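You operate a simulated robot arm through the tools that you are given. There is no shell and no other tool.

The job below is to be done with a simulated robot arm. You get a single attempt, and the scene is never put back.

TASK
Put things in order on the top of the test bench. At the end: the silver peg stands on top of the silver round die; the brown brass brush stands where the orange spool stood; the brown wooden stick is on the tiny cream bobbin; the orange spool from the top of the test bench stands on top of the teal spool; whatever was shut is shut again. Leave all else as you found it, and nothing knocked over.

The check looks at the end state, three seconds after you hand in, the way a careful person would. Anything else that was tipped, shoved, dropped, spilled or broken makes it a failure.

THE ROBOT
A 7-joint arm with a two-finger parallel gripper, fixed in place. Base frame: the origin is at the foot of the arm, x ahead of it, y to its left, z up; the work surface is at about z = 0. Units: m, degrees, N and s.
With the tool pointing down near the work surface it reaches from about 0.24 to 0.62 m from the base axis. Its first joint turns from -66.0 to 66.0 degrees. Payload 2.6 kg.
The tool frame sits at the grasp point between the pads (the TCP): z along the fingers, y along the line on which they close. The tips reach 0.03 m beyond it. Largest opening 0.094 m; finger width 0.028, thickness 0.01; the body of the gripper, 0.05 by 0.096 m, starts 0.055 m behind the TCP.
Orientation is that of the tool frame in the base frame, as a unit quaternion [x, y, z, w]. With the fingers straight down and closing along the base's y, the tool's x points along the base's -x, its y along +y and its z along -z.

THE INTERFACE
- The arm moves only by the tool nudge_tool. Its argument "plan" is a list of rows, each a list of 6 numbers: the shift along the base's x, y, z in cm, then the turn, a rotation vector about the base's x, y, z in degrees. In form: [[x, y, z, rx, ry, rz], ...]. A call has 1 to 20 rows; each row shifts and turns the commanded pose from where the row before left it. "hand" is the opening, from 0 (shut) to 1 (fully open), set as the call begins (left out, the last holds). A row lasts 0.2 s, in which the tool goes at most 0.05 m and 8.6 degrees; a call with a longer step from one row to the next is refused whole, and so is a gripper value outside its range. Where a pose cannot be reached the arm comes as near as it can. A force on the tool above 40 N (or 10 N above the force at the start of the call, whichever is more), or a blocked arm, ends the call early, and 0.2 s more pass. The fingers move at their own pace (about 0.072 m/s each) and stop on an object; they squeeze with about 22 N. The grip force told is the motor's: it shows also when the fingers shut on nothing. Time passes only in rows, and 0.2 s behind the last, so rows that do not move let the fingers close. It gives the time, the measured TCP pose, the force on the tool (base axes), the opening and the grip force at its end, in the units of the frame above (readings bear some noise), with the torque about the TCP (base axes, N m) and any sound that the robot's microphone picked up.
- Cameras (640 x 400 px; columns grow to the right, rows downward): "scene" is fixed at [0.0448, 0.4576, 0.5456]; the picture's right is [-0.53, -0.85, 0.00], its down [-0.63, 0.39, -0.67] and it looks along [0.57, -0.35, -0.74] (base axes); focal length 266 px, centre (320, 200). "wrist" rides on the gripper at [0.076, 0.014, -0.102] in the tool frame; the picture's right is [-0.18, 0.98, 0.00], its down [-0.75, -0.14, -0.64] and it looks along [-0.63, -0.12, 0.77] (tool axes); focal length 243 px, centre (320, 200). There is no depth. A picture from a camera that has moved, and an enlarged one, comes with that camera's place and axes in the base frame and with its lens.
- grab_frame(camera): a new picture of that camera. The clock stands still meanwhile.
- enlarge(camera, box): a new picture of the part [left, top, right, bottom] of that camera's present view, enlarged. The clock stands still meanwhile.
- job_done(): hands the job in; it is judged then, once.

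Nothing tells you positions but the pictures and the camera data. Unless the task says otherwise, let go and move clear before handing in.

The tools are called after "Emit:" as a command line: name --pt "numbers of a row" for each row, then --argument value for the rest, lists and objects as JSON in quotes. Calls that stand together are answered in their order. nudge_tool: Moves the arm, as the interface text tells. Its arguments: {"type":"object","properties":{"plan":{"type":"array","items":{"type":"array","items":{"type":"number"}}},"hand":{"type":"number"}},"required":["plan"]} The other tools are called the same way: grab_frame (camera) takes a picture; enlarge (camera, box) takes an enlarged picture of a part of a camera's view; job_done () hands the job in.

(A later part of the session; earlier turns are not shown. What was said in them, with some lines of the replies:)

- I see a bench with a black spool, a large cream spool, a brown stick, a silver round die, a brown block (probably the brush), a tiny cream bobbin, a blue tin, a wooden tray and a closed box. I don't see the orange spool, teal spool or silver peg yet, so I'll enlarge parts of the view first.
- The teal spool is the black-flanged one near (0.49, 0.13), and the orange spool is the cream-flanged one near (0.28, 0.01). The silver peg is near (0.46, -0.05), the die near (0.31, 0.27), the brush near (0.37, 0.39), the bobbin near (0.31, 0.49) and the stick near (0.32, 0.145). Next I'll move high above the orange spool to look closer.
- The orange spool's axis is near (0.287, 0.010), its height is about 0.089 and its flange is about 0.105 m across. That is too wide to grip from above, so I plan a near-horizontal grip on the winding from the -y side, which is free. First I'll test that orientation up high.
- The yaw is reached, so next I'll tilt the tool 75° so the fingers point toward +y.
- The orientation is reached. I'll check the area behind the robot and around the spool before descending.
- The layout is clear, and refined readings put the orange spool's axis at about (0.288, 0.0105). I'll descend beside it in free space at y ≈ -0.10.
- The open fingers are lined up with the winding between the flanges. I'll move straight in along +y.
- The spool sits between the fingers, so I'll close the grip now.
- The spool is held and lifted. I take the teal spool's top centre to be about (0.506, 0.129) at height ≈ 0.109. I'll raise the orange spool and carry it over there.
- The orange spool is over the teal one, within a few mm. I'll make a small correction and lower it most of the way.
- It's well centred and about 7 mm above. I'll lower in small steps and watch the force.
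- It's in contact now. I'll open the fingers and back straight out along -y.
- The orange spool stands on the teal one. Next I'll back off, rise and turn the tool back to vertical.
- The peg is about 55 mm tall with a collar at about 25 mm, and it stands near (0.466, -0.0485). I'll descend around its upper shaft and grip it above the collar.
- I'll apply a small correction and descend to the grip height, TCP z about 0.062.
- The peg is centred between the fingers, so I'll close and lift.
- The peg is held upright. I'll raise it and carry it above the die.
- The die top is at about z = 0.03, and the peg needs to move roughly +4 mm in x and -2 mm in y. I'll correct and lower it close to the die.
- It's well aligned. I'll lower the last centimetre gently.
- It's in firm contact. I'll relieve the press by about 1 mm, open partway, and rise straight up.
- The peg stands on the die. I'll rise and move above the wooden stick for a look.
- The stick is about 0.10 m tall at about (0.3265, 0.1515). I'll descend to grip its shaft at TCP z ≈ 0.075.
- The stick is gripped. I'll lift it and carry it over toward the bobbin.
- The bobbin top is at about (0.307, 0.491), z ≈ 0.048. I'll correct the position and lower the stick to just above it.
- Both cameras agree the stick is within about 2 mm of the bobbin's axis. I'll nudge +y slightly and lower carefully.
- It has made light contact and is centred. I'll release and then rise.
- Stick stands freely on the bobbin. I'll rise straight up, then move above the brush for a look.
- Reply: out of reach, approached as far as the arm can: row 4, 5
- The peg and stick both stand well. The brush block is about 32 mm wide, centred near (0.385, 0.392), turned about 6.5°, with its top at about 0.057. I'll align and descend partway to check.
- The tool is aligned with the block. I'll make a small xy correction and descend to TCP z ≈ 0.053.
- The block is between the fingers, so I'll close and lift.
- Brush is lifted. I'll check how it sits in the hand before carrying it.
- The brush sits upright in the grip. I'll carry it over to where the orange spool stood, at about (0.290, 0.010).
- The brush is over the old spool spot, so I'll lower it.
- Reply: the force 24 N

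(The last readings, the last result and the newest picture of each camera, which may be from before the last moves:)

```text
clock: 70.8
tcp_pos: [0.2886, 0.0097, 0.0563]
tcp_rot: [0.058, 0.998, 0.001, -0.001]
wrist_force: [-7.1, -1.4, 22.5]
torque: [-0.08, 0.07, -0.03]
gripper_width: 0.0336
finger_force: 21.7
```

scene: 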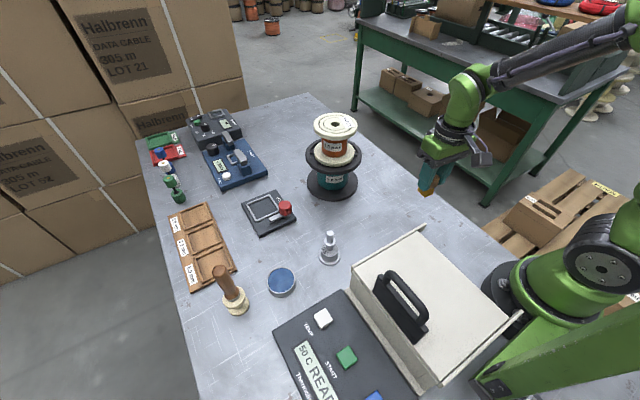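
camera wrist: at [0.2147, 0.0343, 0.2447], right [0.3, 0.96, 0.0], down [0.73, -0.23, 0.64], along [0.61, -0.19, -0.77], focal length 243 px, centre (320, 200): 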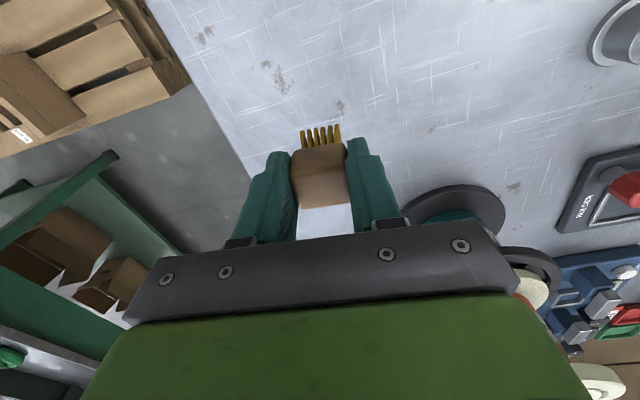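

It's in contact at 22 N. I'll relieve it slightly and release.

Emit:
nudge_tool --pt "0 0 0.07 0 0 0" --pt "0 0 0 0 0 0"

Emit:
nudge_tool --pt "0 0 0 0 0 0" --pt "0 0 0 0 0 0" --pt "0 0 0 0 0 0" --hand 0.66

Emit:
enlarge --camera "wrist" --box '[220, 80, 420, 230]'

Emit:
enlarge --camera "scene" --box '[380, 160, 476, 235]'

```text
clock: 71.4
tcp_pos: [0.2893, 0.0093, 0.0564]
tcp_rot: [0.057, 0.998, -0.001, 0.0]
wrist_force: [0.5, 0.8, -0.4]
torque: [-0.01, -0.04, 0.01]
gripper_width: 0.0334
finger_force: 22.1
```

```text
clock: 72.2
tcp_pos: [0.2901, 0.009, 0.0567]
tcp_rot: [0.057, 0.998, 0.0, 0.0]
wrist_force: [0.1, -1.2, 0.6]
torque: [0.0, 0.0, -0.01]
gripper_width: 0.062
finger_force: 0.0
```

```text
2.67 times, centred on (320, 155) of wrist
camera zoom: at [0.2152, 0.0334, 0.1588], right [0.29, 0.96, 0.0], down [0.73, -0.23, 0.64], along [0.61, -0.19, -0.77], focal length 647 px, centre (320, 320)
```

zoom: 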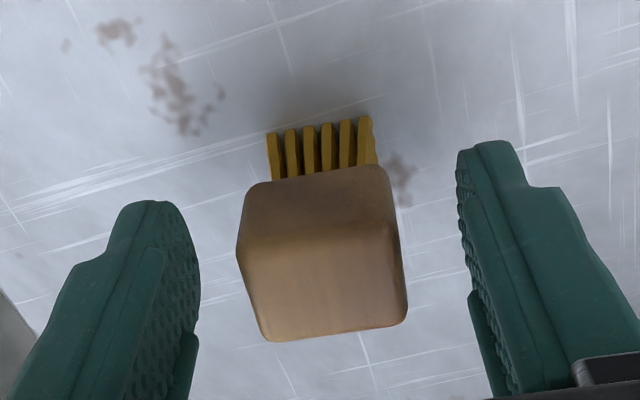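

```text
5.33 times, centred on (428, 198) of scene
camera zoom: at [0.0448, 0.4576, 0.5456], right [-0.53, -0.85, 0.0], down [-0.63, 0.39, -0.67], along [0.57, -0.35, -0.74], focal length 1421 px, centre (-256, 213)
```

zoom: 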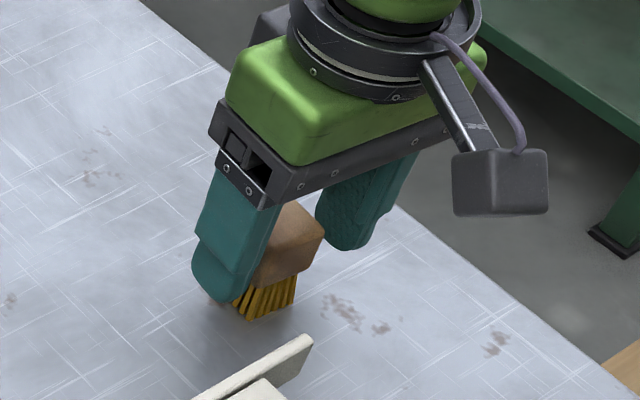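

The brush stands free. I'll rise clear and check everything.

Emit:
nudge_tool --pt "0 0 1 0 0 0" --pt "0 0 3 0 0 0" --pt "0 0 4 0 0 0" --pt "0 0 4 0 0 0" --pt "0 0 4 0 0 0" --pt "0 0 4 0 0 0" --pt "0 -4 3 0 0 0" --pt "0 -4 0 0 0 0" --pt "0 -4 0 0 0 0" --pt "0 0 0 0 0 0"

Emit:
grab_frame --camera "scene"

Emit:
grab_frame --camera "wrist"

Emit:
enlarge --camera "scene" --box '[290, 100, 450, 220]'

Emit:
enlarge --camera "scene" --box '[200, 220, 360, 320]'

Emit:
enlarge --camera "scene" --box '[260, 220, 540, 400]'

Emit:
enlarge --camera "scene" --box '[130, 100, 320, 240]'

```text
clock: 74.4
tcp_pos: [0.2871, -0.1135, 0.2876]
tcp_rot: [0.056, 0.998, 0.0, 0.0]
wrist_force: [0.0, 0.5, 0.8]
torque: [0.05, -0.02, -0.01]
gripper_width: 0.062
finger_force: 0.1
```

```text
taken
```

scene: 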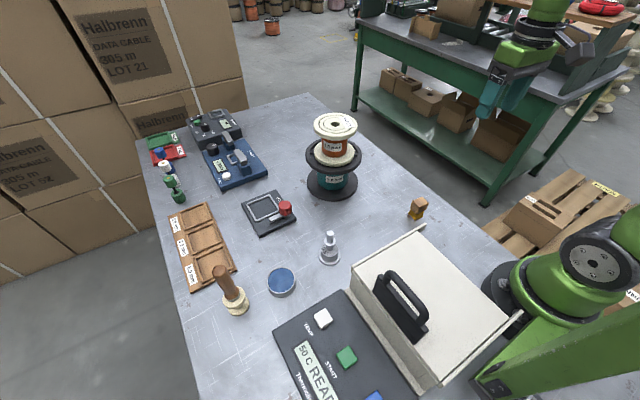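

```text
taken
camera wrist: at [0.2135, -0.0888, 0.3901], right [0.29, 0.96, 0.0], down [0.73, -0.23, 0.64], along [0.61, -0.19, -0.77], focal length 243 px, centre (320, 200)
```

wrist: 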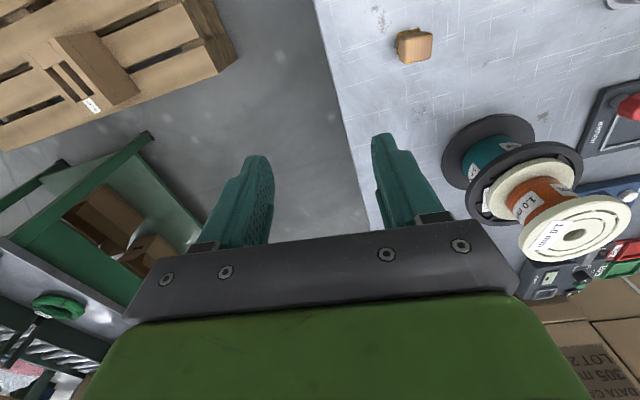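

```text
3.33 times, centred on (370, 160) of scene
camera zoom: at [0.0449, 0.4575, 0.5456], right [-0.53, -0.85, 0.0], down [-0.63, 0.39, -0.67], along [0.57, -0.35, -0.74], focal length 888 px, centre (153, 333)
```

zoom: 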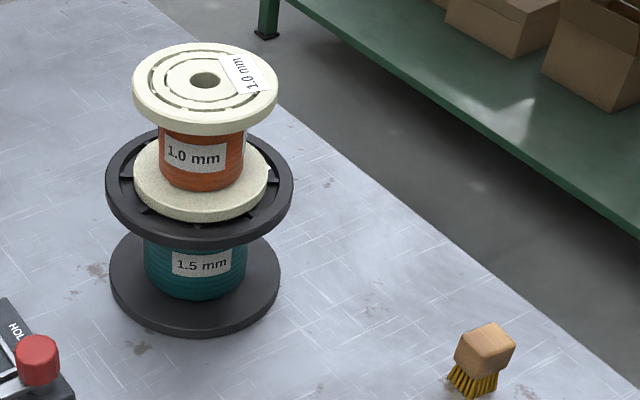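

```text
4.00 times, centred on (280, 270) of scene
camera zoom: at [0.0449, 0.4575, 0.5456], right [-0.53, -0.85, 0.0], down [-0.63, 0.39, -0.67], along [0.57, -0.35, -0.74], focal length 1065 px, centre (480, -80)
```

zoom: 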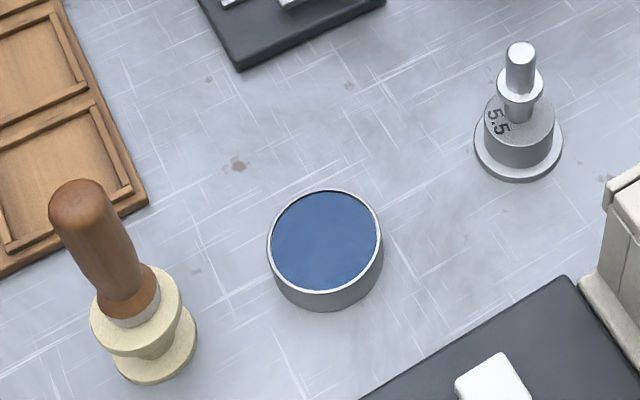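

```text
2.22 times, centred on (400, 310) of scene
camera zoom: at [0.0449, 0.4575, 0.5456], right [-0.53, -0.85, 0.0], down [-0.63, 0.39, -0.67], along [0.57, -0.35, -0.74], focal length 592 px, centre (142, -44)
```

zoom: 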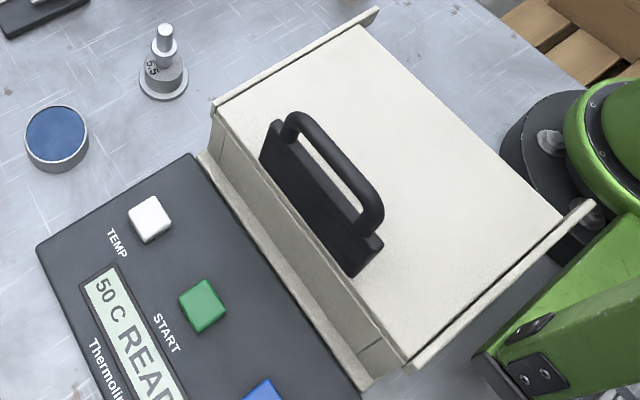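

```text
2.86 times, centred on (225, 170) of scene
camera zoom: at [0.0449, 0.4575, 0.5456], right [-0.53, -0.85, 0.0], down [-0.63, 0.39, -0.67], along [0.57, -0.35, -0.74], focal length 761 px, centre (591, 286)
```

zoom: 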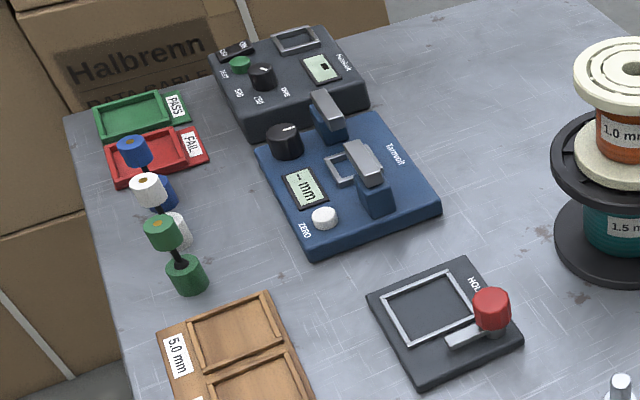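

The final check matches the task:
- The orange spool is on the teal one.
- The peg is on the die.
- The stick is on the bobbin.
- The brush is where the orange spool was.

The box is still shut and nothing else has moved. The gripper is empty and clear, so I'll hand in.

Emit:
job_done

```text
The job is handed in.
```

The bench is in order and the job has been handed in; the result of the check hasn't come back.

- **Orange spool:** it stands centred on top of the teal spool.
- **Silver peg:** it stands upright on the silver round die.
- **Wooden stick:** it stands upright on the tiny cream bobbin.
- **Brass brush:** it stands on its bristles where the orange spool was, to within a few millimetres by the camera.
- **Everything else:** I never opened the box, so it is still shut. The last pictures show nothing tipped or shifted.

The gripper is empty and clear of the bench.
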